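You operate a simulated robot arm through the tools that you are given. There is no shell and no other tool. Be economical: measure what you need, move in short steps, check, and stop when the job is done.

You run a simulated two-armed robot. Do the job below in one go: nothing can be reset, and whatever is moved stays where it is left.

JOB
Take the back off the wooden frame and polish the dust off the glass inside.
Fine: hold the frame with one hand while you free each catch; lay the back on the table; use the white and blue cube and put it back. Set down upright: white and blue cube. What is to be rubbed or washed off counts as gone when no trace of it is left.
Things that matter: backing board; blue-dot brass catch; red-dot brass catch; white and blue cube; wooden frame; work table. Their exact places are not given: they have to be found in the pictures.

It is judged by the outcome, as a careful person would: the job done as asked, and still so three seconds after it is handed in. It fails if anything else is knocked over, pushed out of place, dropped, spilled or broken.

ROBOT AND FRAMES
Two 7-joint arms with two-finger parallel grippers on one trunk, on a base that drives. Base frame: it is fixed to the floor where the robot stands at the start and does not move with it; the origin is under the middle of the robot, x ahead of it, y to its left, z up; the surface under the hand at the start is at about z = 0.75. Lengths are in m, angles in rad, forces in N, time in s.
The left shoulder is at the start at [0.062, 0.196, 1.079], the right one opposite. With the tool pointing down near the work surface each hand reaches from about 0.26 to 0.7 m from the robot's upright axis, wherever it stands, measured 20 degrees to its own side. Places, roughly: blue-dot brass catch [0.4, -0.2, 0.8]; red-dot brass catch [0.5, -0.1, 0.8]; wooden frame [0.4, -0.1, 0.8]; work table [0.6, -0.1, 0.8]. Payload 1.57 kg a hand.
The TCP of each hand is the grasp point between the finger pads, 0.03 m short of the fingertips. In the tool frame z runs along the fingers and y along their closing line. The gripper opens to 0.11 m. The fingers are 0.024 m wide and 0.012 m thick; the gripper's body (0.048 by 0.112 m) begins 0.078 m behind the TCP.
Orientation is that of the tool frame in the base frame, as a unit quaternion [w, x, y, z]. With the fingers straight down and closing along the base's y, the tool's x points along the base's -x, its y along +y and its z along -z.

CONTROLS
- The arms move only by the tool play_rows. It takes "left_steps", "right_steps" or both (then of equal length, played together; a hand with none holds still); each is a list of rows, each a list of 3 entries, a list of its own where there are three numbers: the shift along the tool's x, y, z in m, then the turn, a rotation vector about the tool's x, y, z in rad, then the closure in counts, from 0 (fully open) to 255 (shut). In form: [[[dx, dy, dz], [ax, ay, az], gripper], ...]. A call has 1 to 8 rows; each row is the pose to reach, as a shift and turn from the pose commanded when the call began, along the tool's axes at that moment. A row lasts 0.2 s, in which the tool goes at most 0.05 m and 0.15 rad; a call with a longer step from one row to the next is refused whole, and so is a gripper value outside its range. A pose out of reach is approached as far as the arm can. The call stops where the force on the tool passes 40 N (or 10 N more than at its start, if that is more) or the arm is blocked; 0.2 s more then pass. Each finger travels about 0.072 m/s and halts on what it meets, pressing with about 43 N; the grip force reading is that of the motor and also rises with nothing between the fingers. The clock runs only during rows and for 0.2 s after the last one: add rows that repeat a pose to give the fingers time. It gives the time, the measured TCP pose, the force on the tool (base axes), the opening and the grip force at its end, in the units of the frame above (readings bear some noise), with the torque about the TCP (base axes, N m) and any sound that the robot's microphone picked up, and new pictures: "views" is both (left out), scene, wrist or none (wrist: the cameras of the hands that moved).
- Cameras (640 x 400 px; columns grow to the right, rows downward): "scene" is now at [0.1048, 0.0062, 1.6536]; the picture's right is [0.12, -0.99, -0.00], its down [-0.84, -0.10, -0.53] and it looks along [0.53, 0.06, -0.85] (base axes); focal length 269 px, centre (320, 200). "left" rides on the left gripper at [0.07, -0.016, -0.141] in its tool frame; the picture's right is [0.23, 0.97, 0.00], its down [-0.85, 0.20, -0.48] and it looks along [-0.47, 0.11, 0.88] (tool axes); focal length 222 px, centre (320, 200). "right" rides on the right gripper at [0.07, 0.016, -0.141] in its tool frame; the picture's right is [-0.23, 0.97, 0.00], its down [-0.85, -0.20, -0.48] and it looks along [-0.47, -0.11, 0.88] (tool axes); focal length 222 px, centre (320, 200).
- raise_lower(by): slides the trunk up (or, below 0, down) by that many m; the arms and the scene camera ride with it, the base frame stays. It gives what a move gives, with no picture.
- roll_base(legs): drives the robot by 1 to 6 legs, each [ahead, left, turn to the left] in m, m and rad, along the robot's own axes; the way and the turn of a leg run together, so that a leg with both is an arc; at most 1.5 m and 3.142 rad a leg. The arms and the cameras ride along, it lands a little off, and it stops where it bumps. It gives what a move gives, and a new picture of the scene camera.
- pan_tilt(pan, tilt): turns the head with the scene camera to pan (to the left, within 1.501 rad either way) and tilt (down, from -0.506 to 1.204), counted from straight ahead of the robot. It gives what a move gives, and a new picture of the scene camera.
- probe_pixels(camera, pixels): for up to 12 pixels [column, row] of the newest picture of that camera ("zoom" is the newest enlarged one), the place [x, y, z] in the base frame of the surface seen there, good to about 0.002 m. The clock stands still meanwhile.
- close_up(camera, box): a new picture of the part [left, top, right, bottom] of that camera's present view, enlarged. The clock stands still meanwhile.
- job_done(): hands the job in; it is judged then, once.

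Work in short steps. Measure before you move; look again where a grasp or a placing could have gone wrong, and mend it. You have 80 turns and 260 pictures in all, those below and enlarged ones among them. Open the grippers and draw the arms clear of the work before you hand the job in, unless the task says otherwise; then end with one line.

The tools are called after "Request:" as a command line: name --argument value ..., lists and objects as JSON in quotes. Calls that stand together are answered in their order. play_rows: Moves the arms, as the interface text tells. Its arguments: {"type":"object","properties":{"left_steps":{"type":"array","items":{"type":"array"}},"right_steps":{"type":"array","items":{"type":"array"}},"views":{"type":"string","enum":["both","scene","wrist","none"]}},"required":[]} The other tools are called the same way: raise_lower (by) slides the trunk up or down; roll_base (legs) drives the base; pan_tilt (pan, tilt) turns the head that bears the scene camera; probe_pixels (camera, pixels) gives the place of the surface under pixels of a picture; close_up (camera, box) takes an enlarged picture of a part of a camera's view; job_done () hands the job in.

At the start:

```text
time: 0.0
left_position: [0.5351, 0.0859, 1.1369]
left_orientation: [0.0, -0.001, 1.0, -0.001]
left_contact_force: [0.0, 0.0, 0.1]
left_moment: [0.04, -0.02, 0.02]
left_width: 0.1103
left_finger_force: 0.1
right_position: [0.3326, -0.3043, 1.0854]
right_orientation: [0.0, 0.001, 1.0, -0.001]
right_contact_force: [-0.7, -0.5, -0.4]
right_moment: [-0.02, 0.02, 0.0]
right_width: 0.1099
right_finger_force: 0.0
trunk travel left (down, up): [-0.675, 0.315]
robot x, y, heading: [0.0046, -0.0027, -0.0]
head pan, tilt: [0.12, 1.011]
```

scene: 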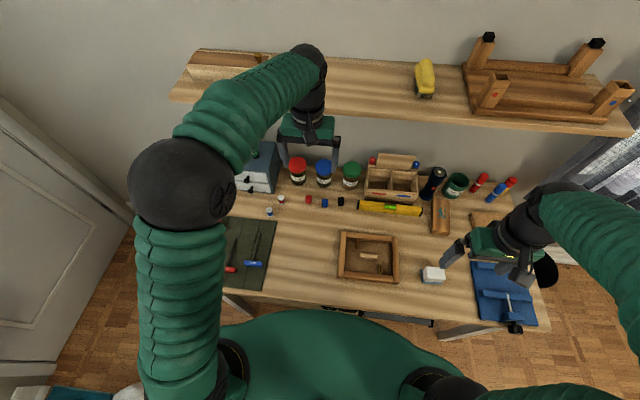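
right: 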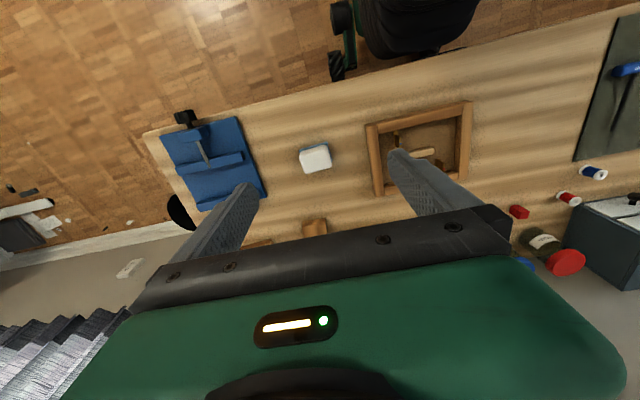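
left: 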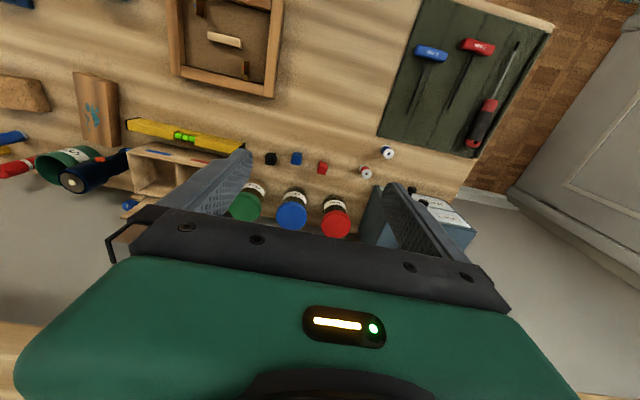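

The frame is seen around (368,257) in the scene, the white cube at (433,275). I take enlarged views to find the catches.

Request:
close_up --camera "scene" --box '[320, 215, 460, 303]'

Request:
close_up --camera "right" --box '[280, 80, 500, 218]'

Request:
close_up --camera "left" --box '[150, 0, 300, 110]'

```text
4.55 times, centred on (390, 259) of scene
```

zoom: 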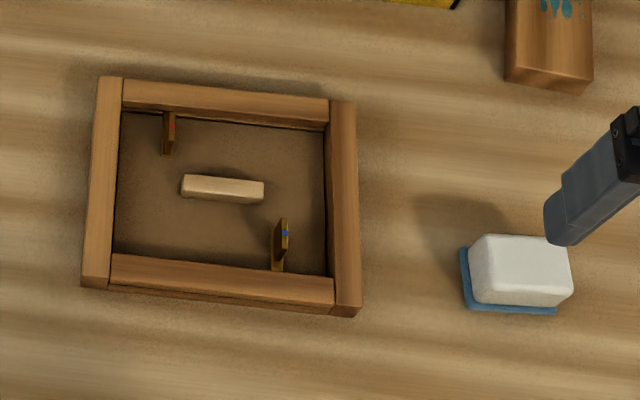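

```text
2.90 times, centred on (390, 149) of right
```

zoom: 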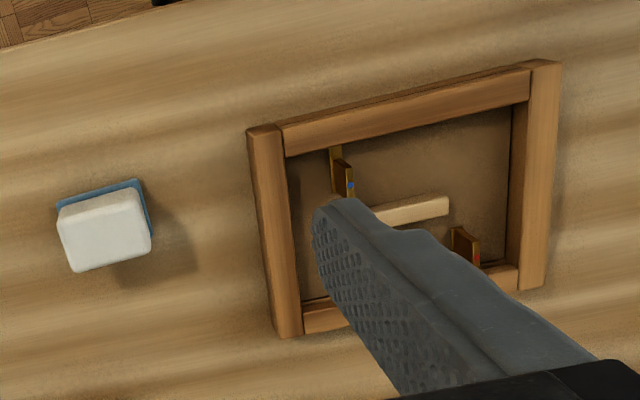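

```text
3.64 times, centred on (225, 55) of left
```

zoom: 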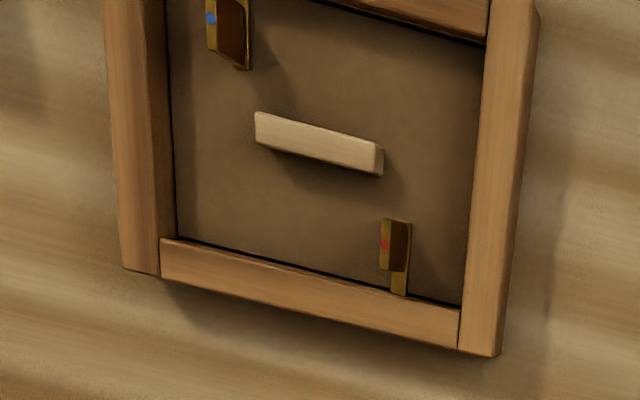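

I probe the frame corners, catches, handle and cube on a fresh scene enlargement.

Request:
close_up --camera "scene" --box '[332, 225, 407, 290]'

Request:
close_up --camera "scene" --box '[320, 215, 460, 303]'

Request:
probe_pixels --camera "zoom" --pixels '[[110, 84], [340, 108], [97, 278], [347, 304], [171, 118], [169, 148], [284, 226], [278, 263], [190, 182], [256, 187], [200, 240], [520, 260]]'

Request:
probe_pixels --camera "zoom" --pixels '[[490, 240], [566, 242], [478, 296], [562, 300], [465, 255], [470, 306], [552, 310], [430, 260], [225, 182], [300, 150], [130, 130], [310, 255]]'

```text
6.15 times, centred on (370, 258) of scene
```

zoom: 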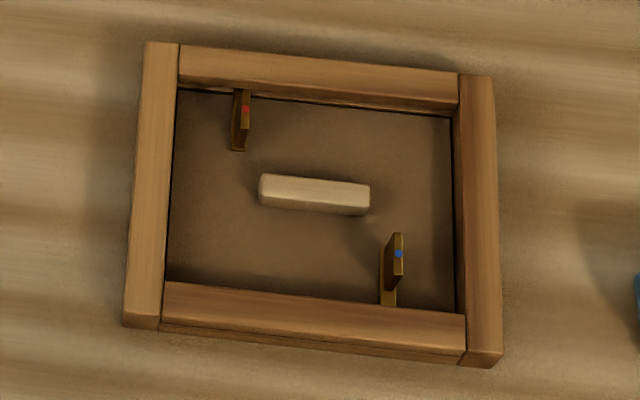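

```text
4.55 times, centred on (390, 259) of scene
```

zoom: 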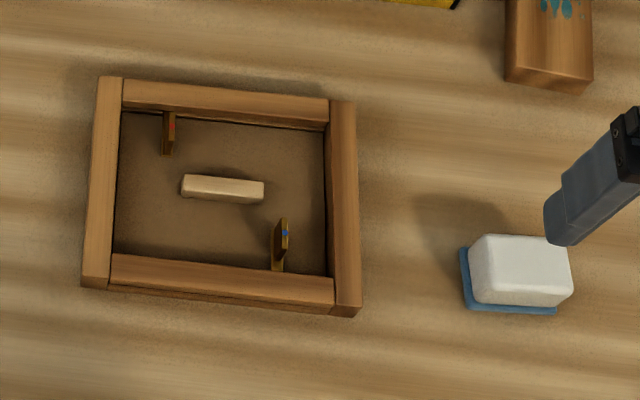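

```text
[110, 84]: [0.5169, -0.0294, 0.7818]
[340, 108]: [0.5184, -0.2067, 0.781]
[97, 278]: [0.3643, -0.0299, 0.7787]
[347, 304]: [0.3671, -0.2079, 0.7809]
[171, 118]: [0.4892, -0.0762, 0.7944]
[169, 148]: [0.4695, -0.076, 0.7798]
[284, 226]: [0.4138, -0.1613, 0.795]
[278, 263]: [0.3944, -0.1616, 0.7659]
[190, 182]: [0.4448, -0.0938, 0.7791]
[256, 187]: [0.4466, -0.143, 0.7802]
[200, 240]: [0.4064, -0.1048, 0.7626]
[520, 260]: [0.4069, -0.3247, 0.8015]
```

```text
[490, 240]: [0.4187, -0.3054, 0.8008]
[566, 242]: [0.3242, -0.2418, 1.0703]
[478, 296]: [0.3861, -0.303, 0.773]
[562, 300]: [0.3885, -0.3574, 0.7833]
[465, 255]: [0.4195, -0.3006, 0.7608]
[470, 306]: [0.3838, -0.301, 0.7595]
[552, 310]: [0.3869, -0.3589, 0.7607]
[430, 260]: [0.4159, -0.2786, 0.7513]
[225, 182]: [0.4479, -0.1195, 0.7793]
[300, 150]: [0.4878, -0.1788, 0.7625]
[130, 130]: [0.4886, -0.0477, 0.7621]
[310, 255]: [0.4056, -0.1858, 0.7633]
```

The left hand can hold the left rail and the right hand the right rail in turn. First I bring the right hand over the frame to look closely at the catches.

Request:
play_rows --right_steps '[[[-0.03, 0.03, 0.03], [0, 0, 0], 0], [[-0.06, 0.06, 0.05], [0, 0, 0], 0], [[-0.06, 0.09, 0.08], [0, 0, 0], 0], [[-0.06, 0.12, 0.11], [0, 0, 0], 0]]' --views "none"

Request:
close_up --camera "right" --box '[180, 40, 480, 228]'

```text
refused: row 1 steps farther than a row can; nothing moved
```

```text
2.13 times, centred on (330, 134) of right
```

zoom: 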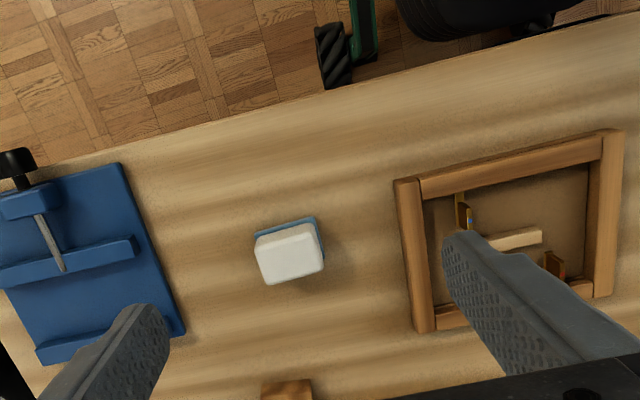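

Refused for step length; I use smaller steps.

Request:
play_rows --right_steps '[[[-0.01, 0.03, 0.03], [0, 0, 0], 0], [[-0.03, 0.06, 0.05], [0, 0, 0], 0], [[-0.04, 0.09, 0.08], [0, 0, 0], 0], [[-0.04, 0.12, 0.11], [0, 0, 0], 0], [[-0.04, 0.12, 0.11], [0, 0, 0], 0]]' --views "wrist"

```text
time: 1.2
left_position: [0.5338, 0.0868, 1.1387]
left_orientation: [0.0, 0.0, 1.0, 0.0]
left_contact_force: [0.7, -0.1, -0.7]
left_moment: [0.01, 0.01, -0.03]
left_width: 0.11
left_finger_force: 0.1
right_position: [0.3719, -0.1839, 0.9767]
right_orientation: [0.001, 0.001, 1.0, 0.0]
right_contact_force: [0.2, 0.2, -0.1]
right_moment: [-0.03, -0.01, 0.01]
right_width: 0.1098
right_finger_force: 0.0
trunk travel left (down, up): [-0.675, 0.315]
robot x, y, heading: [0.0025, 0.0016, -0.001]
head pan, tilt: [0.12, 1.011]
```

right: 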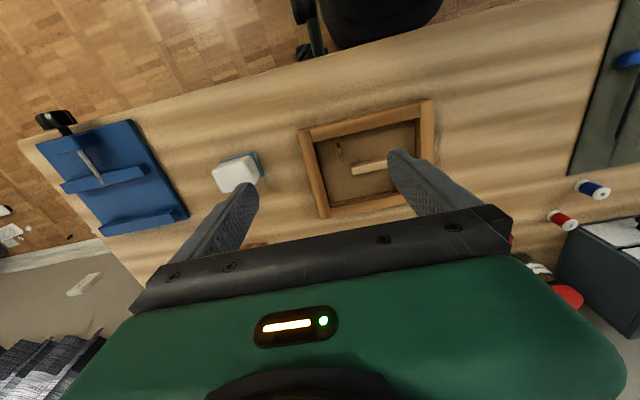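

Zooming on the frame in the right wrist view.

Request:
close_up --camera "right" --box '[290, 90, 450, 225]'

Request:
close_up --camera "scene" --box '[320, 215, 460, 303]'

```text
2.96 times, centred on (370, 158) of right
```

zoom: 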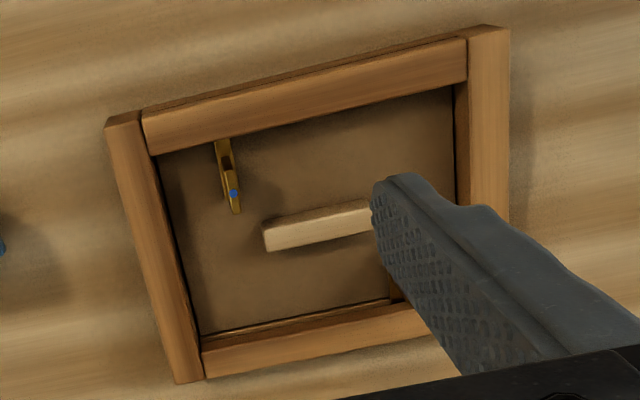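

```text
4.55 times, centred on (390, 259) of scene
```

zoom: 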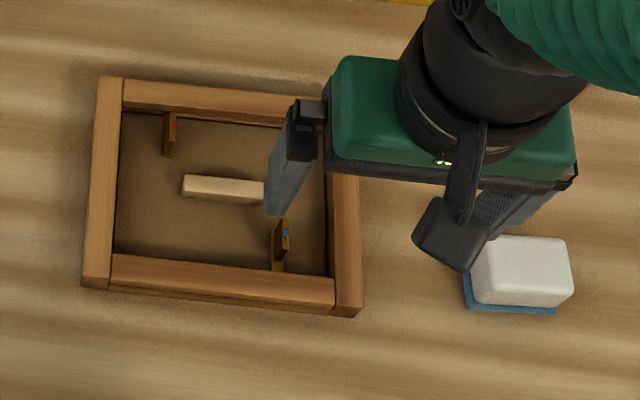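

I measure the rails' edges and catch parts from this enlargement.

Request:
probe_pixels --camera "zoom" --pixels '[[92, 220], [113, 220], [117, 222], [333, 240], [353, 240], [284, 222], [280, 250], [288, 238], [278, 268], [276, 245], [80, 220], [330, 240]]'

Request:
close_up --camera "scene" --box '[372, 258, 392, 278]'

Request:
probe_pixels --camera "zoom" --pixels '[[190, 200], [160, 200], [200, 300], [200, 100], [200, 150], [150, 250]]'

```text
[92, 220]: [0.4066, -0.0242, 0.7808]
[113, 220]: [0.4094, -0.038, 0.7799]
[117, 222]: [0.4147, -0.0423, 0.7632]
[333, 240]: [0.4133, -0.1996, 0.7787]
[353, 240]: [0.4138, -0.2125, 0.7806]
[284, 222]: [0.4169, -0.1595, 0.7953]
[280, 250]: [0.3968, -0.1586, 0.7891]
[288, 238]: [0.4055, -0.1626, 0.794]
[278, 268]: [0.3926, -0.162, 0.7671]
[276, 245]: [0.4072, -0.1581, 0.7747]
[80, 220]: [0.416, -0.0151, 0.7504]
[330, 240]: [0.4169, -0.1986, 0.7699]
```

```text
16.00 times, centred on (382, 268) of scene
```

zoom: 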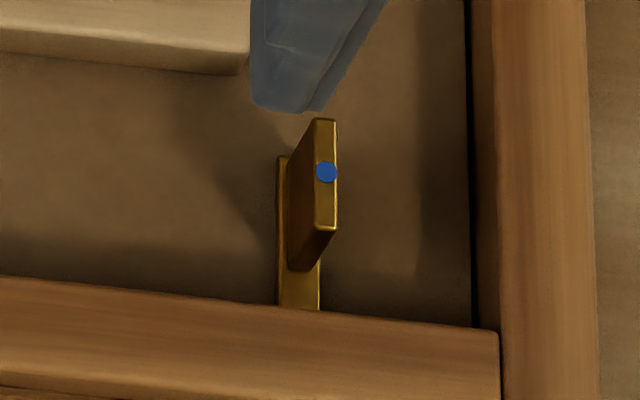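

```text
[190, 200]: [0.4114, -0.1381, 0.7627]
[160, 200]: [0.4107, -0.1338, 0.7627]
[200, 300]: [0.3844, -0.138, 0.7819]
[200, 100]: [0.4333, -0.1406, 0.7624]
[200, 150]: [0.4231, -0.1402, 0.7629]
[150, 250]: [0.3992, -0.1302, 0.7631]
```

The catch is a flat brass bar going under the rail with an upright thumb tab (x 0.397–0.417, y −0.16). Next, I bring the left hand over the left rail (y −0.031).

Request:
play_rows --left_steps '[[[0.02, -0.02, 0.035], [0, 0, 0], 60], [[0.04, -0.04, 0.07], [0, 0, 0], 139], [[0.06, -0.06, 0.105], [0, 0, 0], 139], [[0.08, -0.08, 0.14], [0, 0, 0], 139], [[0.094, -0.1, 0.175], [0, 0, 0], 139], [[0.094, -0.118, 0.21], [0, 0, 0], 139], [[0.094, -0.118, 0.25], [0, 0, 0], 139], [[0.094, -0.118, 0.28], [0, 0, 0], 139]]' --views "both"

```text
time: 3.0
left_position: [0.4416, -0.0318, 0.857]
left_orientation: [0.0, 0.001, 1.0, 0.0]
left_contact_force: [-0.4, 0.0, 0.7]
left_moment: [0.01, 0.01, 0.0]
left_width: 0.05
left_finger_force: 0.0
right_position: [0.3718, -0.1846, 0.976]
right_orientation: [-0.001, 0.0, 1.0, 0.001]
right_contact_force: [-0.3, 0.3, 0.1]
right_moment: [0.01, 0.02, 0.03]
right_width: 0.1101
right_finger_force: 0.0
trunk travel left (down, up): [-0.675, 0.315]
robot x, y, heading: [0.0038, -0.0019, 0.003]
head pan, tilt: [0.12, 1.011]
```

scene: 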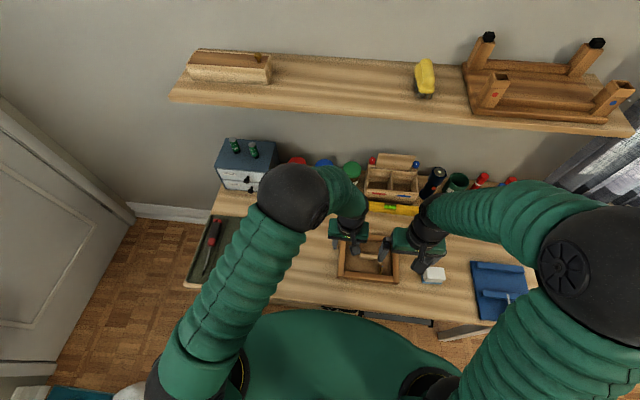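
left: 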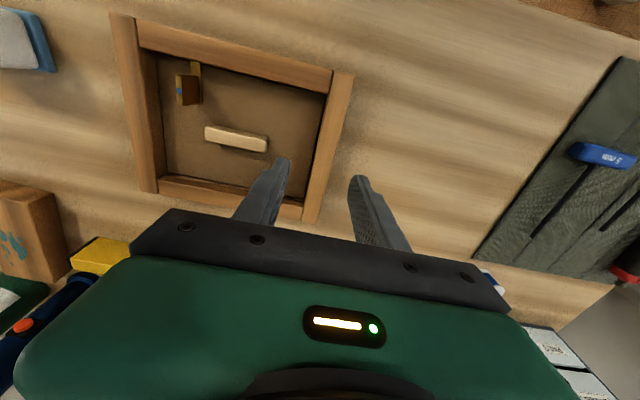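

Fingers straddle the left rail. I lower to 0.797 and close the left hand, while the right hand moves above the blue catch with its fingers half shut.

Request:
play_rows --left_steps '[[[0, 0, 0.03], [0, 0, 0], 139], [[0, 0, 0.059], [0, 0, 0], 139], [[0, 0, 0.059], [0, 0, 0], 170], [[0, 0, 0.059], [0, 0, 0], 200], [[0, 0, 0.059], [0, 0, 0], 255], [[0, 0, 0.059], [0, 0, 0], 255]]' --right_steps '[[[-0.02, 0.01, 0.03], [0, 0, 0], 80], [[-0.035, 0.023, 0.06], [0, 0, 0], 160], [[-0.035, 0.023, 0.1], [0, 0, 0], 160], [[-0.035, 0.023, 0.12], [0, 0, 0], 160], [[-0.035, 0.023, 0.12], [0, 0, 0], 160], [[-0.035, 0.023, 0.12], [0, 0, 0], 160]]' --views "both"

Request:
close_up --camera "scene" --box '[320, 215, 460, 303]'

Request:
close_up --camera "right" --box '[200, 50, 440, 200]'

```text
time: 4.4
left_position: [0.4406, -0.0307, 0.7999]
left_orientation: [0.0, -0.001, 1.0, 0.0]
left_contact_force: [2.1, 1.3, 7.6]
left_moment: [0.0, 0.83, 0.06]
left_width: 0.0196
left_finger_force: 33.7
right_position: [0.4083, -0.1596, 0.8548]
right_orientation: [0.0, 0.0, 1.0, 0.0]
right_contact_force: [0.1, 0.4, -0.2]
right_moment: [-0.01, -0.02, -0.02]
right_width: 0.0411
right_finger_force: 0.1
trunk travel left (down, up): [-0.675, 0.315]
robot x, y, heading: [-0.0021, 0.0018, 0.007]
head pan, tilt: [0.12, 1.011]
```

scene: 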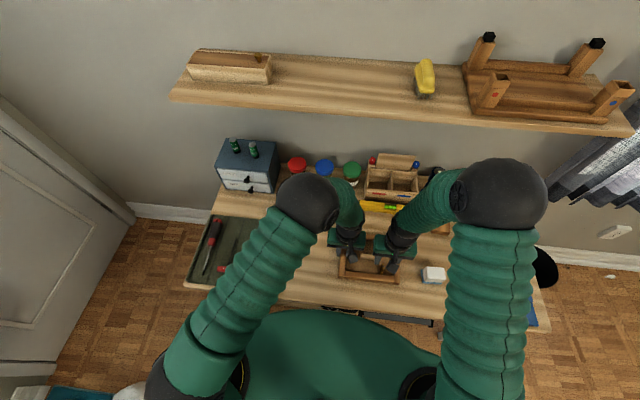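
right: 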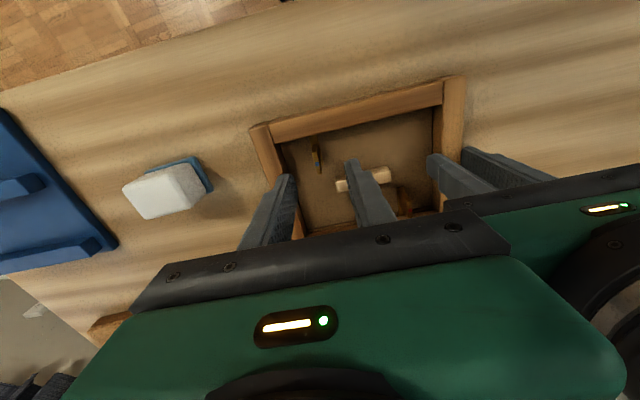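
left: 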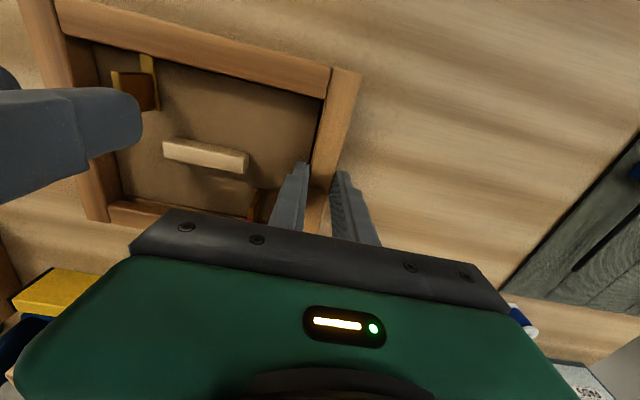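

```text
4.55 times, centred on (390, 259) of scene
```

zoom: 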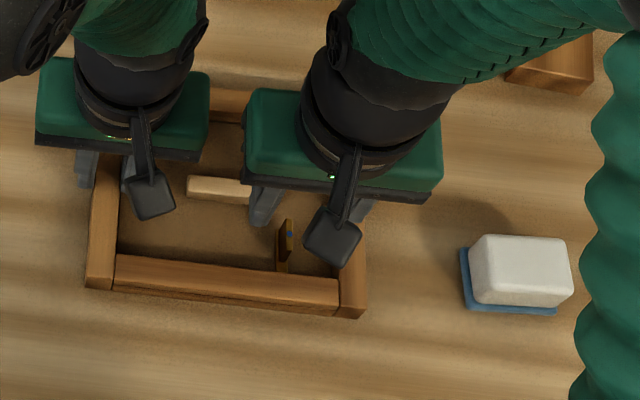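

```text
2.67 times, centred on (320, 125) of right
```

zoom: 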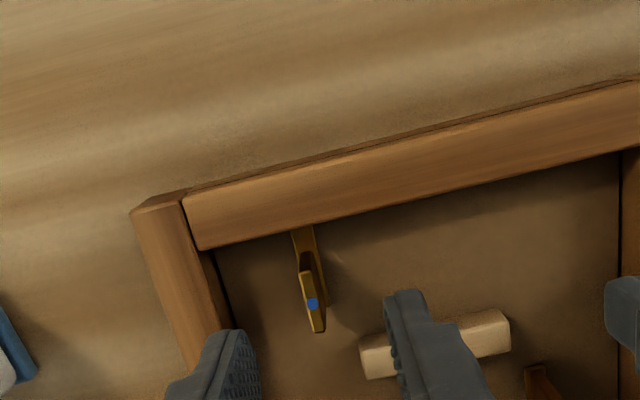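

Left grip is firm (width 0.0196). The frame shifted a touch, so I re-measure the blue tab.

Request:
probe_pixels --camera "zoom" --pixels '[[305, 285], [314, 318], [312, 302], [303, 240], [300, 255], [324, 300]]'

```text
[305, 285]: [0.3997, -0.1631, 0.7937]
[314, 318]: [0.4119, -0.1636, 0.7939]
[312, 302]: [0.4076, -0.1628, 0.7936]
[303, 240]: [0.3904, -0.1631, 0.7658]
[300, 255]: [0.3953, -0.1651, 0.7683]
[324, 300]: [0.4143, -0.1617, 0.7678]
```

Blue tab centre is (0.407, −0.163), top 0.794. I lower the right hand onto it and pinch.

Request:
play_rows --right_steps '[[[0.001, -0.0034, 0.03], [0, 0, 0], 160], [[0.001, -0.0034, 0.053], [0, 0, 0], 160], [[0.001, -0.0034, 0.053], [0, 0, 0], 190], [[0.001, -0.0034, 0.053], [0, 0, 0], 220], [[0.001, -0.0034, 0.053], [0, 0, 0], 255], [[0.001, -0.0034, 0.053], [0, 0, 0], 255]]' --views "wrist"

```text
time: 5.8
left_position: [0.4394, -0.0318, 0.7987]
left_orientation: [0.0, 0.0, 1.0, 0.0]
left_contact_force: [1.2, 2.1, 8.7]
left_moment: [-0.01, -0.11, 0.09]
left_width: 0.0194
left_finger_force: 33.3
right_position: [0.4065, -0.1636, 0.8027]
right_orientation: [-0.001, 0.0, 1.0, 0.0]
right_contact_force: [0.1, -0.3, 0.0]
right_moment: [-0.03, -0.03, -0.01]
right_width: 0.0039
right_finger_force: 25.4
trunk travel left (down, up): [-0.675, 0.315]
robot x, y, heading: [-0.0005, 0.0005, -0.002]
head pan, tilt: [0.12, 1.011]
```

right: 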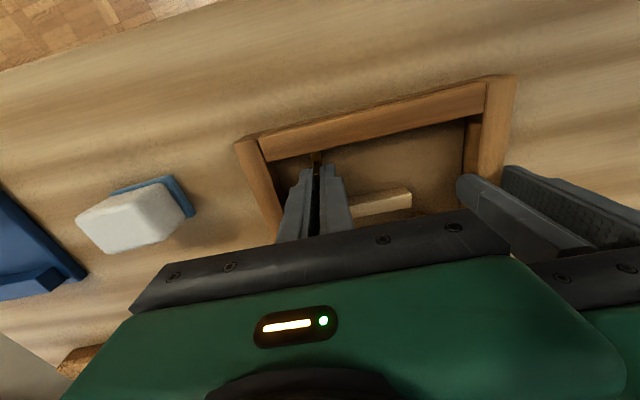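

The tab is pinched (4 mm). I try a gentle inward slide (+x) first and read the force.

Request:
play_rows --right_steps '[[[-0.003, 0, 0], [0, 0, 0], 255], [[-0.006, 0, 0], [0, 0, 0], 255]]' --views "none"

```text
time: 6.4
left_position: [0.4409, -0.0308, 0.7986]
left_orientation: [0.001, -0.001, 1.0, 0.001]
left_contact_force: [9.7, 0.3, -0.9]
left_moment: [-0.06, 0.01, 0.93]
left_width: 0.0198
left_finger_force: 33.1
right_position: [0.41, -0.164, 0.8032]
right_orientation: [-0.001, 0.0, 1.0, -0.001]
right_contact_force: [-11.6, 0.2, 5.6]
right_moment: [-0.02, 0.08, 0.09]
right_width: 0.0042
right_finger_force: 25.4
trunk travel left (down, up): [-0.675, 0.315]
robot x, y, heading: [0.0011, 0.0, -0.002]
head pan, tilt: [0.12, 1.011]
```

It resists (11.6 N passed into the frame), so it seems to be a turn catch. I go back and try a small turn about the vertical.

Request:
play_rows --right_steps '[[[0.006, 0, 0], [0, 0, 0], 255], [[0.006, 0, 0], [0, 0, -0.12], 255], [[0.006, 0, 0], [0, 0, -0.24], 255]]' --views "none"

Request:
close_up --camera "right" --box '[240, 80, 400, 230]'

```text
time: 7.2
left_position: [0.4397, -0.031, 0.8003]
left_orientation: [0.0, 0.0, 1.0, 0.0]
left_contact_force: [3.2, 1.8, 6.5]
left_moment: [0.06, -0.5, 0.3]
left_width: 0.0197
left_finger_force: 33.1
right_position: [0.4055, -0.1641, 0.8032]
right_orientation: [0.001, -0.121, 0.993, 0.0]
right_contact_force: [-0.3, 1.0, 0.5]
right_moment: [-0.04, 0.03, -0.01]
right_width: 0.0041
right_finger_force: 25.3
trunk travel left (down, up): [-0.675, 0.315]
robot x, y, heading: [0.0008, 0.0014, -0.002]
head pan, tilt: [0.12, 1.011]
```

```text
2.67 times, centred on (320, 155) of right
```

zoom: 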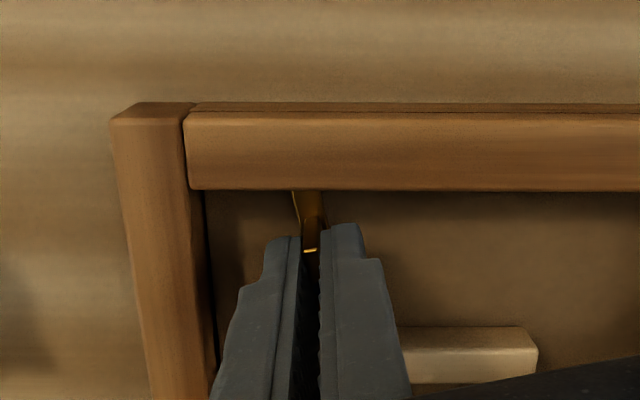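

It turns freely (torque ≈ 0): a turn button. I continue toward 90°.

Request:
play_rows --right_steps '[[[0, 0, 0], [0, 0, -0.14], 255], [[0, 0, 0], [0, 0, -0.28], 255], [[0, 0, 0], [0, 0, -0.42], 255], [[0, 0, 0], [0, 0, -0.56], 255], [[0, 0, 0], [0, 0, -0.7], 255], [[0, 0, 0], [0, 0, -0.84], 255], [[0, 0, 0], [0, 0, -0.98], 255], [[0, 0, 0], [0, 0, -1.12], 255]]' --views "wrist"

```text
time: 9.0
left_position: [0.4395, -0.0323, 0.8]
left_orientation: [0.0, 0.0, 1.0, 0.0]
left_contact_force: [-0.1, 1.7, 5.3]
left_moment: [0.03, 0.2, 0.15]
left_width: 0.0196
left_finger_force: 33.5
right_position: [0.4064, -0.1644, 0.8023]
right_orientation: [0.0, -0.63, 0.777, 0.0]
right_contact_force: [0.5, 0.0, -0.1]
right_moment: [-0.02, 0.04, -0.01]
right_width: 0.0041
right_finger_force: 24.8
trunk travel left (down, up): [-0.675, 0.315]
robot x, y, heading: [-0.0008, 0.0009, 0.0]
head pan, tilt: [0.12, 1.011]
```

right: 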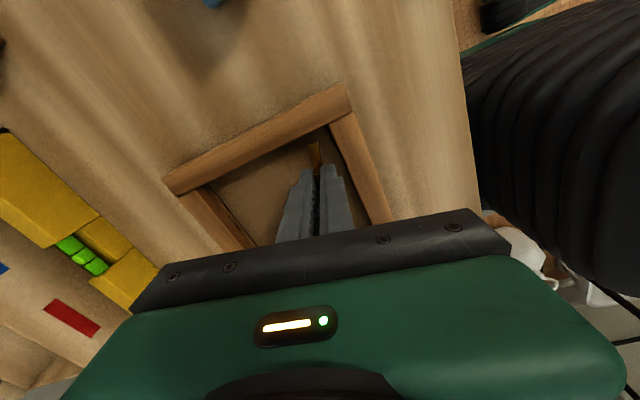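

Still free; I finish the last ~0.2 rad.

Request:
play_rows --right_steps '[[[0, 0, 0], [0, 0, -0.11], 255], [[0, 0, 0], [0, 0, -0.21], 255], [[0, 0, 0], [0, 0, -0.21], 255]]' --views "none"

Request:
close_up --camera "right" --box '[240, 80, 400, 230]'

```text
time: 9.8
left_position: [0.4401, -0.0312, 0.8002]
left_orientation: [-0.001, 0.0, 1.0, 0.0]
left_contact_force: [-0.7, 0.4, 2.9]
left_moment: [-0.02, 0.2, 0.18]
left_width: 0.0195
left_finger_force: 33.9
right_position: [0.4051, -0.1645, 0.8025]
right_orientation: [0.0, -0.707, 0.707, -0.001]
right_contact_force: [0.6, -0.3, 0.0]
right_moment: [-0.03, 0.04, -0.01]
right_width: 0.0043
right_finger_force: 25.2
trunk travel left (down, up): [-0.675, 0.315]
robot x, y, heading: [0.0028, -0.0013, -0.003]
head pan, tilt: [0.12, 1.011]
```

```text
2.67 times, centred on (320, 155) of right
```

zoom: 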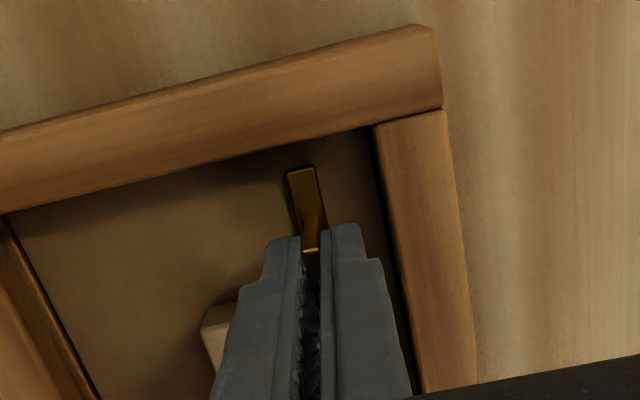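

The blue catch bar now lies parallel to the rail, free of it. I open slightly, rise, and turn the right hand back.

Request:
play_rows --right_steps '[[[0, 0, 0], [0, 0, 0], 224], [[0, 0, 0], [0, 0, 0], 224], [[0, 0, -0.04], [0, 0, 0], 224], [[0, 0, -0.08], [0, 0, 0.14], 180], [[0, 0, -0.08], [0, 0, 0.28], 139], [[0, 0, -0.08], [0, 0, 0.42], 139], [[0, 0, -0.08], [0, 0, 0.56], 139], [[0, 0, -0.08], [0, 0, 0.7], 139]]' --views "none"

Request:
play_rows --right_steps '[[[0, 0, 0], [0, 0, 0.14], 139], [[0, 0, 0], [0, 0, 0.28], 139], [[0, 0, 0], [0, 0, 0.42], 139], [[0, 0, 0], [0, 0, 0.56], 139], [[0, 0, 0], [0, 0, 0.7], 139], [[0, 0, 0], [0, 0, 0.84], 139], [[0, 0, 0], [0, 0, 0.87], 139]]' --views "none"

Request:
close_up --camera "scene" --box '[320, 215, 460, 303]'

Request:
close_up --camera "right" --box '[200, 50, 440, 200]'

```text
time: 11.6
left_position: [0.4395, -0.0305, 0.7983]
left_orientation: [0.0, 0.001, 1.0, 0.0]
left_contact_force: [-0.1, -1.6, 2.3]
left_moment: [-0.11, 0.43, 0.03]
left_width: 0.0197
left_finger_force: 33.4
right_position: [0.4052, -0.1639, 0.883]
right_orientation: [0.001, -0.421, 0.907, 0.0]
right_contact_force: [-0.8, -0.3, -0.9]
right_moment: [0.04, 0.0, -0.01]
right_width: 0.0501
right_finger_force: 0.0
trunk travel left (down, up): [-0.675, 0.315]
robot x, y, heading: [-0.0025, 0.0028, -0.0]
head pan, tilt: [0.12, 1.011]
```

```text
time: 13.2
left_position: [0.4398, -0.0316, 0.7997]
left_orientation: [0.0, 0.0, 1.0, 0.001]
left_contact_force: [-0.6, -2.1, 1.3]
left_moment: [-0.08, -0.08, -0.02]
left_width: 0.0195
left_finger_force: 33.4
right_position: [0.4051, -0.1634, 0.8821]
right_orientation: [0.0, 0.001, 1.0, 0.001]
right_contact_force: [-0.3, 0.2, 0.5]
right_moment: [0.01, -0.03, 0.01]
right_width: 0.0501
right_finger_force: 0.1
trunk travel left (down, up): [-0.675, 0.315]
robot x, y, heading: [0.0004, -0.0001, -0.004]
head pan, tilt: [0.12, 1.011]
```

```text
4.55 times, centred on (390, 259) of scene
```

zoom: 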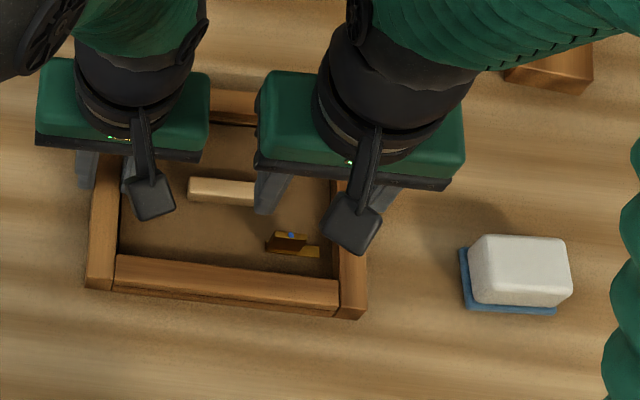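

```text
2.67 times, centred on (320, 125) of right
```

zoom: 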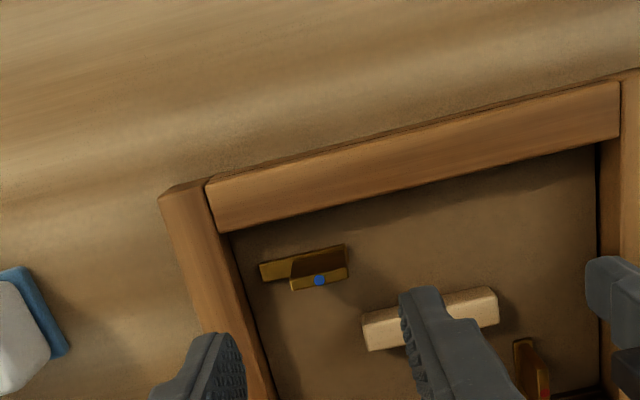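

The blue catch is freed. I measure the right rail to move the right hand there.

Request:
probe_pixels --camera "zoom" --pixels '[[200, 310], [232, 300], [220, 305], [190, 200], [225, 320], [262, 272], [495, 320], [365, 335]]'

```text
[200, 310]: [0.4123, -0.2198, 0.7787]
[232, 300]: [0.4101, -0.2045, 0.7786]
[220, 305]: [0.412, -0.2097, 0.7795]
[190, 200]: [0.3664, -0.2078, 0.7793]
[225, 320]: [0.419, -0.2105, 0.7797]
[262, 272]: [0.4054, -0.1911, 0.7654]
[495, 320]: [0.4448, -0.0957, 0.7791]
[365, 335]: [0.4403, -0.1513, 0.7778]
```

Rail centre is y ≈ −0.2115. I place the right hand there at x 0.435 and grip, then left can let go.

Request:
play_rows --right_steps '[[[-0.015, -0.025, 0], [0, 0, 0], 139], [[-0.03, -0.048, 0.0], [0, 0, 0], 139], [[-0.03, -0.048, 0.04], [0, 0, 0], 139], [[-0.03, -0.048, 0.082], [0, 0, 0], 139], [[-0.03, -0.048, 0.082], [0, 0, 0], 170], [[-0.03, -0.048, 0.082], [0, 0, 0], 200], [[-0.03, -0.048, 0.082], [0, 0, 0], 255], [[-0.03, -0.048, 0.082], [0, 0, 0], 255]]' --views "wrist"

```text
time: 15.0
left_position: [0.4405, -0.0317, 0.8001]
left_orientation: [0.0, 0.0, 1.0, 0.0]
left_contact_force: [-1.8, -3.3, 3.0]
left_moment: [-0.09, 0.26, -0.08]
left_width: 0.0197
left_finger_force: 33.5
right_position: [0.4364, -0.212, 0.8012]
right_orientation: [0.0, 0.0, 1.0, 0.001]
right_contact_force: [0.1, 3.5, 0.1]
right_moment: [0.02, -0.19, -0.05]
right_width: 0.0196
right_finger_force: 33.4
trunk travel left (down, up): [-0.675, 0.315]
robot x, y, heading: [0.0009, -0.0023, 0.001]
head pan, tilt: [0.12, 1.011]
```

right: 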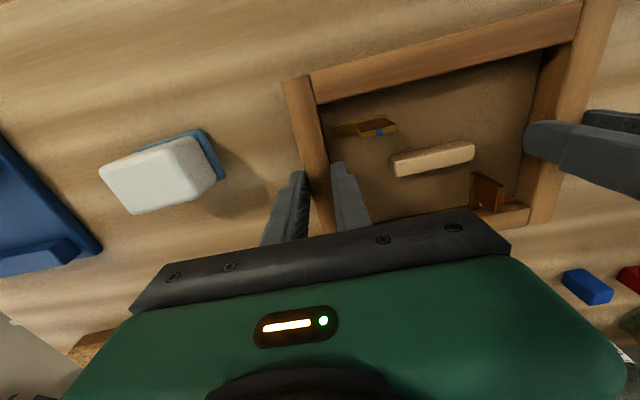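

Right grip holds. I release the left, lift it, and measure the red tab.

Request:
play_rows --left_steps '[[[0, 0, 0], [0, 0, 0], 200], [[0, 0, 0], [0, 0, 0], 160], [[0, 0, -0.03], [0, 0, 0], 160], [[0, 0, -0.07], [0, 0, 0], 160]]' --views "none"

Request:
close_up --camera "right" --box '[420, 120, 580, 220]'

Request:
close_up --camera "left" --box '[120, 100, 360, 250]'

```text
time: 16.0
left_position: [0.441, -0.0275, 0.8684]
left_orientation: [-0.001, -0.005, 1.0, 0.001]
left_contact_force: [0.8, -0.1, 0.3]
left_moment: [0.01, -0.01, -0.02]
left_width: 0.0409
left_finger_force: 0.1
right_position: [0.4365, -0.2123, 0.8008]
right_orientation: [0.001, 0.001, 1.0, 0.002]
right_contact_force: [-1.2, -0.5, 7.7]
right_moment: [-0.14, -0.89, -0.04]
right_width: 0.0198
right_finger_force: 33.9
trunk travel left (down, up): [-0.675, 0.315]
robot x, y, heading: [-0.0001, 0.0022, 0.001]
head pan, tilt: [0.12, 1.011]
```

```text
4.00 times, centred on (500, 170) of right
```

zoom: 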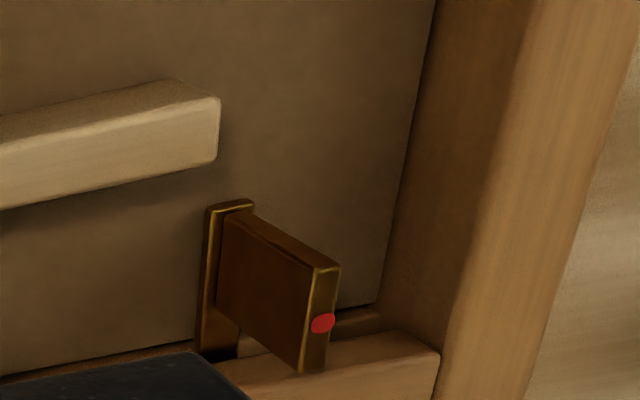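

```text
2.67 times, centred on (240, 175) of left
```

zoom: 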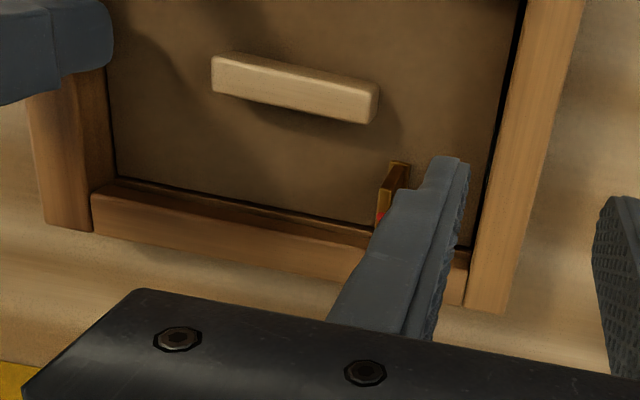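

Probing the red tab in the right view.

Request:
probe_pixels --camera "right" --pixels '[[502, 189], [500, 206], [476, 173], [501, 200], [485, 190], [492, 195]]'

Request:
probe_pixels --camera "zoom" --pixels '[[380, 215], [400, 165], [395, 180]]'

```text
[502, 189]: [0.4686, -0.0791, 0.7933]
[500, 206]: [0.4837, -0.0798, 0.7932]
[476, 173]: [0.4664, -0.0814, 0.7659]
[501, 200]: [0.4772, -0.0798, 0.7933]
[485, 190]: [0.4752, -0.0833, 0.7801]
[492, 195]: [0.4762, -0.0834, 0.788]
```

```text
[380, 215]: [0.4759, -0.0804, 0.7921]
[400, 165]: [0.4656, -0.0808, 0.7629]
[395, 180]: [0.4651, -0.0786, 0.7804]
```

Red tab centre is (0.477, −0.081). I move the left hand above it.

Request:
play_rows --left_steps '[[[-0.018, -0.025, 0], [0, 0, 0], 170], [[-0.0365, -0.05, 0], [0, 0, 0], 170], [[-0.0365, -0.05, 0], [0, 0, 0], 170]]' --views "none"

Request:
close_up --camera "left" --box '[200, 100, 440, 250]'

```text
time: 16.8
left_position: [0.4915, -0.0649, 0.8782]
left_orientation: [0.005, -0.024, 1.0, -0.003]
left_contact_force: [0.0, -0.7, 0.1]
left_moment: [0.02, 0.02, -0.01]
left_width: 0.0368
left_finger_force: 0.0
right_position: [0.4363, -0.2126, 0.804]
right_orientation: [0.0, 0.001, 1.0, 0.001]
right_contact_force: [0.0, 0.0, -0.6]
right_moment: [0.1, -0.22, -0.11]
right_width: 0.0195
right_finger_force: 33.9
trunk travel left (down, up): [-0.675, 0.315]
robot x, y, heading: [0.0008, 0.0021, 0.005]
head pan, tilt: [0.12, 1.011]
```

```text
2.67 times, centred on (320, 175) of left
```

zoom: 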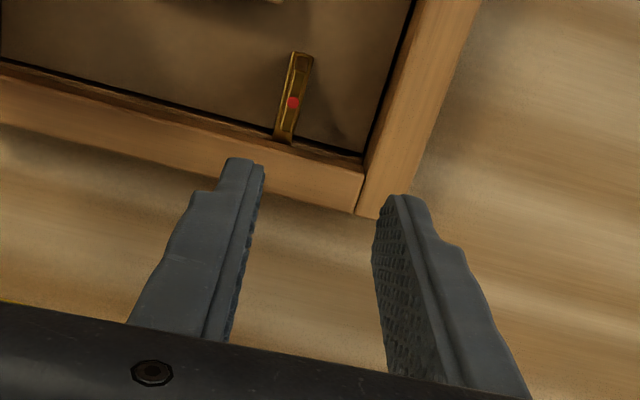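

The left hand landed ~2 cm off (0.4915, −0.065) and slightly turned; maybe the arms touch. I look at the scene.

Request:
close_up --camera "scene" --box '[220, 120, 540, 320]'

```text
2.00 times, centred on (380, 220) of scene
```

zoom: 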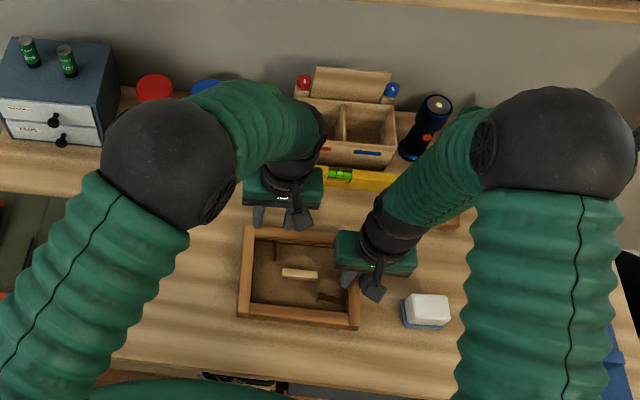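

No contact between arms is seen; perhaps a joint limit. I command a hold to see where it settles.

Request:
play_rows --left_steps '[[[0, 0, 0], [0, 0, 0], 170], [[0, 0, 0], [0, 0, 0], 170]]' --views "none"

```text
time: 17.4
left_position: [0.4912, -0.0635, 0.8738]
left_orientation: [0.004, -0.023, 1.0, -0.001]
left_contact_force: [-0.5, 0.8, -0.2]
left_moment: [0.01, -0.01, -0.04]
left_width: 0.0367
left_finger_force: 0.0
right_position: [0.4356, -0.2121, 0.8008]
right_orientation: [0.001, 0.0, 1.0, 0.0]
right_contact_force: [-0.8, -1.6, 2.2]
right_moment: [0.02, -0.5, -0.01]
right_width: 0.0197
right_finger_force: 33.4
trunk travel left (down, up): [-0.675, 0.315]
robot x, y, heading: [-0.0015, 0.0011, -0.001]
head pan, tilt: [0.12, 1.011]
```

The left arm hits a joint limit this far across. I release the right hand, raise both hands clear, and will shift the base ~0.12 m to the right so both hands reach comfortably.

Request:
play_rows --right_steps '[[[0, 0, 0], [0, 0, 0], 200], [[0, 0, 0], [0, 0, 0], 160], [[0, 0, -0.04], [0, 0, 0], 139], [[0, 0, -0.08], [0, 0, 0], 139], [[0, 0, -0.12], [0, 0, 0], 139], [[0, 0, -0.12], [0, 0, 0], 139]]' --left_steps '[[[0, 0.02, 0], [0, 0, 0], 170], [[0, 0.05, -0.02], [0, 0, 0], 170], [[0, 0.07, -0.05], [0, 0, 0], 170], [[0, 0.07, -0.09], [0, 0, 0], 170], [[0, 0.07, -0.09], [0, 0, 0], 170], [[0, 0.07, -0.09], [0, 0, 0], 170]]' --views "none"

Request:
roll_base --legs '[[0, -0.12, 0]]'

```text
time: 18.8
left_position: [0.4762, -0.0125, 0.959]
left_orientation: [0.001, 0.001, 1.0, 0.001]
left_contact_force: [-0.5, -0.5, -0.3]
left_moment: [0.03, 0.02, -0.04]
left_width: 0.0366
left_finger_force: 0.2
right_position: [0.4345, -0.213, 0.9199]
right_orientation: [-0.001, 0.001, 1.0, 0.001]
right_contact_force: [-0.2, 0.1, -0.4]
right_moment: [0.0, 0.0, 0.0]
right_width: 0.0501
right_finger_force: 0.0
trunk travel left (down, up): [-0.675, 0.315]
robot x, y, heading: [-0.0009, -0.0017, -0.004]
head pan, tilt: [0.12, 1.011]
```

```text
time: 20.0
left_position: [0.4769, -0.1084, 0.9608]
left_orientation: [0.0, -0.001, 1.0, -0.01]
left_contact_force: [-0.6, 1.5, 1.1]
left_moment: [-0.15, 0.04, 0.03]
left_width: 0.0366
left_finger_force: 0.1
right_position: [0.4361, -0.3099, 0.9233]
right_orientation: [-0.001, -0.002, 1.0, -0.01]
right_contact_force: [-0.4, 1.7, 0.2]
right_moment: [-0.21, 0.01, 0.05]
right_width: 0.0499
right_finger_force: 0.0
trunk travel left (down, up): [-0.675, 0.315]
robot x, y, heading: [0.0026, -0.1152, 0.002]
head pan, tilt: [0.12, 1.011]
```

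scene: 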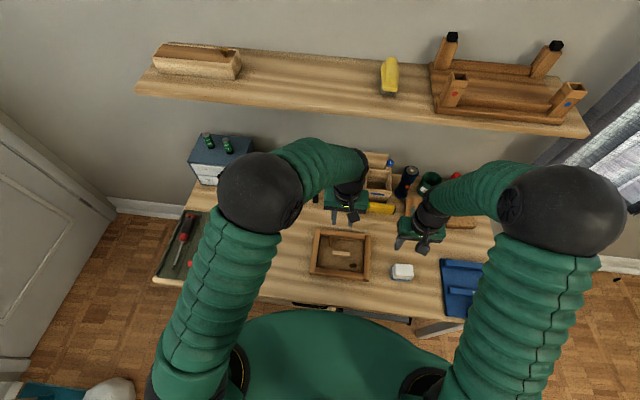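

Base shifted by 0.115 m. I re-measure frame and red tab.

Request:
close_up --camera "scene" --box '[295, 218, 435, 305]'

Request:
close_up --camera "left" --box '[160, 20, 480, 220]'

```text
4.57 times, centred on (365, 262) of scene
```

zoom: 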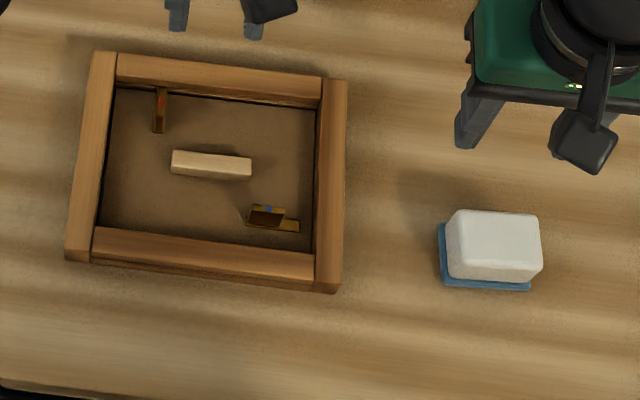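

```text
2.00 times, centred on (320, 120) of left
```

zoom: 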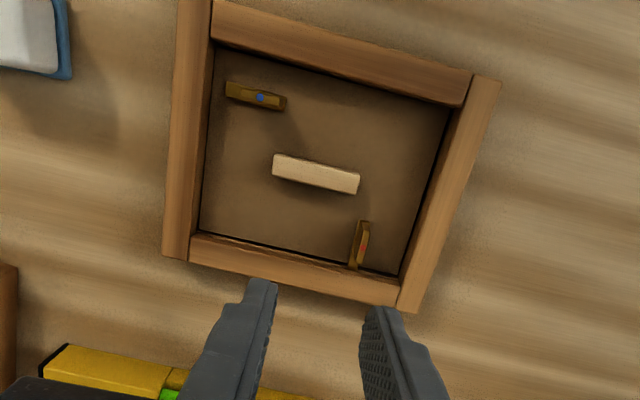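

Request:
probe_pixels --camera "zoom" --pixels '[[365, 225], [361, 258], [175, 200], [207, 200], [470, 90], [280, 170], [350, 182], [262, 98], [187, 180], [455, 200]]'

Request:
play_rows --right_steps '[[[0, 0, 0], [0, 0, 0], 139], [[0, 0, 0], [0, 0, 0], 139]]' --left_steps '[[[0, 0, 0], [0, 0, 0], 170], [[0, 0, 0], [0, 0, 0], 170]]' --views "none"

```text
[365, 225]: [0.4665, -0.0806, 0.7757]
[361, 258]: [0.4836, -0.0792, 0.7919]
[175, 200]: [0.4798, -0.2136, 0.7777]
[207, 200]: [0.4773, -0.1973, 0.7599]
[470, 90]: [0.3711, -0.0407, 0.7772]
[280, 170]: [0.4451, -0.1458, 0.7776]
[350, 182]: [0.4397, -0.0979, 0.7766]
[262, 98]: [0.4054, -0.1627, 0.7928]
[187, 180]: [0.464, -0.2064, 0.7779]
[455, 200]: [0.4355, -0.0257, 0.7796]
```

```text
time: 20.6
left_position: [0.4749, -0.1175, 0.9624]
left_orientation: [0.001, -0.003, 1.0, -0.003]
left_contact_force: [0.3, 0.7, 0.5]
left_moment: [-0.11, 0.02, 0.0]
left_width: 0.0365
left_finger_force: 0.1
right_position: [0.4352, -0.3169, 0.9223]
right_orientation: [0.0, -0.004, 1.0, -0.004]
right_contact_force: [-0.5, 1.0, -0.1]
right_moment: [-0.09, 0.04, 0.02]
right_width: 0.05
right_finger_force: 0.1
trunk travel left (down, up): [-0.675, 0.315]
robot x, y, heading: [-0.0017, -0.1137, 0.002]
head pan, tilt: [0.12, 1.011]
```

Frame unchanged. I move the right hand over the right rail and the left above the red tab, still high.

Request:
play_rows --right_steps '[[[0, 0.02, 0], [0, 0, 0], 139], [[0, 0.04, 0], [0, 0, 0], 139], [[0, 0.07, 0], [0, 0, 0], 139], [[0, 0.11, 0], [0, 0, 0], 139], [[0, 0.11, 0], [0, 0, 0], 139], [[0, 0.11, 0], [0, 0, 0], 139]]' --left_steps '[[[0, 0.02, 0], [0, 0, 0], 170], [[0, 0.043, 0], [0, 0, 0], 170], [[0, 0.043, 0.02], [0, 0, 0], 170], [[0, 0.043, 0.05], [0, 0, 0], 170], [[0, 0.043, 0.05], [0, 0, 0], 170], [[0, 0.043, 0.05], [0, 0, 0], 170]]' --views "none"

```text
time: 22.0
left_position: [0.4751, -0.0923, 0.9121]
left_orientation: [0.001, -0.001, 1.0, 0.005]
left_contact_force: [-0.8, 0.1, 0.4]
left_moment: [0.06, 0.0, 0.0]
left_width: 0.0366
left_finger_force: 0.0
right_position: [0.4353, -0.2246, 0.9197]
right_orientation: [0.001, -0.001, 1.0, 0.004]
right_contact_force: [-0.6, 0.9, 0.1]
right_moment: [0.05, 0.0, -0.01]
right_width: 0.05
right_finger_force: 0.1
trunk travel left (down, up): [-0.675, 0.315]
robot x, y, heading: [-0.0011, -0.114, -0.001]
head pan, tilt: [0.12, 1.011]
```

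Still settling; I hold a moment and read again.

Request:
play_rows --right_steps '[[[0, 0, 0], [0, 0, 0], 139], [[0, 0, 0], [0, 0, 0], 139], [[0, 0, 0], [0, 0, 0], 139], [[0, 0, 0], [0, 0, 0], 139]]' --left_steps '[[[0, 0, 0], [0, 0, 0], 170], [[0, 0, 0], [0, 0, 0], 170], [[0, 0, 0], [0, 0, 0], 170], [[0, 0, 0], [0, 0, 0], 170]]' --views "none"

```text
time: 23.0
left_position: [0.4755, -0.085, 0.9114]
left_orientation: [0.001, -0.001, 1.0, 0.002]
left_contact_force: [-0.7, 0.8, 0.0]
left_moment: [0.02, -0.02, -0.03]
left_width: 0.0368
left_finger_force: 0.0
right_position: [0.4353, -0.2174, 0.9199]
right_orientation: [0.001, -0.001, 1.0, 0.001]
right_contact_force: [-0.3, 0.0, -0.3]
right_moment: [-0.05, 0.0, 0.01]
right_width: 0.05
right_finger_force: 0.1
trunk travel left (down, up): [-0.675, 0.315]
robot x, y, heading: [-0.0026, -0.1133, -0.005]
head pan, tilt: [0.12, 1.011]
```

Right hand descends onto the right rail and grips while the left settles.

Request:
play_rows --right_steps '[[[0, 0.003, 0.04], [0, 0, 0], 139], [[0, 0.003, 0.08], [0, 0, 0], 139], [[0, 0.003, 0.1], [0, 0, 0], 139], [[0, 0.003, 0.119], [0, 0, 0], 139], [[0, 0.003, 0.119], [0, 0, 0], 170], [[0, 0.003, 0.119], [0, 0, 0], 200], [[0, 0.003, 0.119], [0, 0, 0], 255], [[0, 0.003, 0.119], [0, 0, 0], 255]]' --views "wrist"

Request:
close_up --camera "left" --box '[200, 80, 440, 230]'

```text
time: 24.8
left_position: [0.4754, -0.0867, 0.9107]
left_orientation: [0.001, -0.001, 1.0, 0.002]
left_contact_force: [-0.2, 0.3, 0.6]
left_moment: [0.03, -0.02, 0.02]
left_width: 0.0364
left_finger_force: 0.1
right_position: [0.4349, -0.2154, 0.8018]
right_orientation: [0.001, -0.002, 1.0, 0.0]
right_contact_force: [-1.0, 1.5, 0.9]
right_moment: [0.02, -0.36, 0.03]
right_width: 0.0192
right_finger_force: 33.7
trunk travel left (down, up): [-0.675, 0.315]
robot x, y, heading: [0.0011, -0.116, -0.003]
head pan, tilt: [0.12, 1.011]
```

right: 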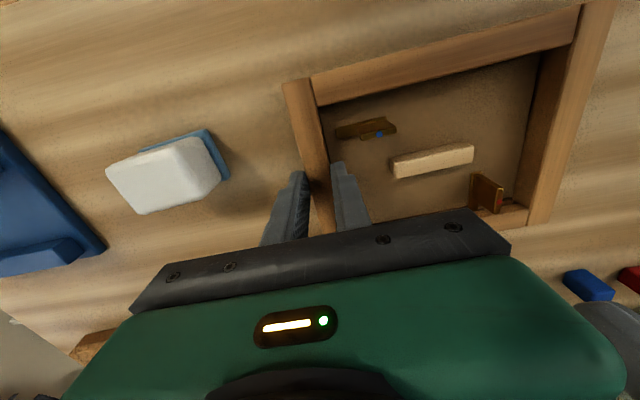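

```text
2.67 times, centred on (320, 155) of left
```

zoom: 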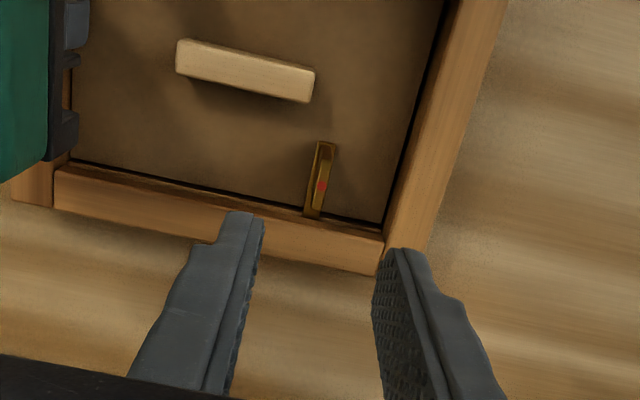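

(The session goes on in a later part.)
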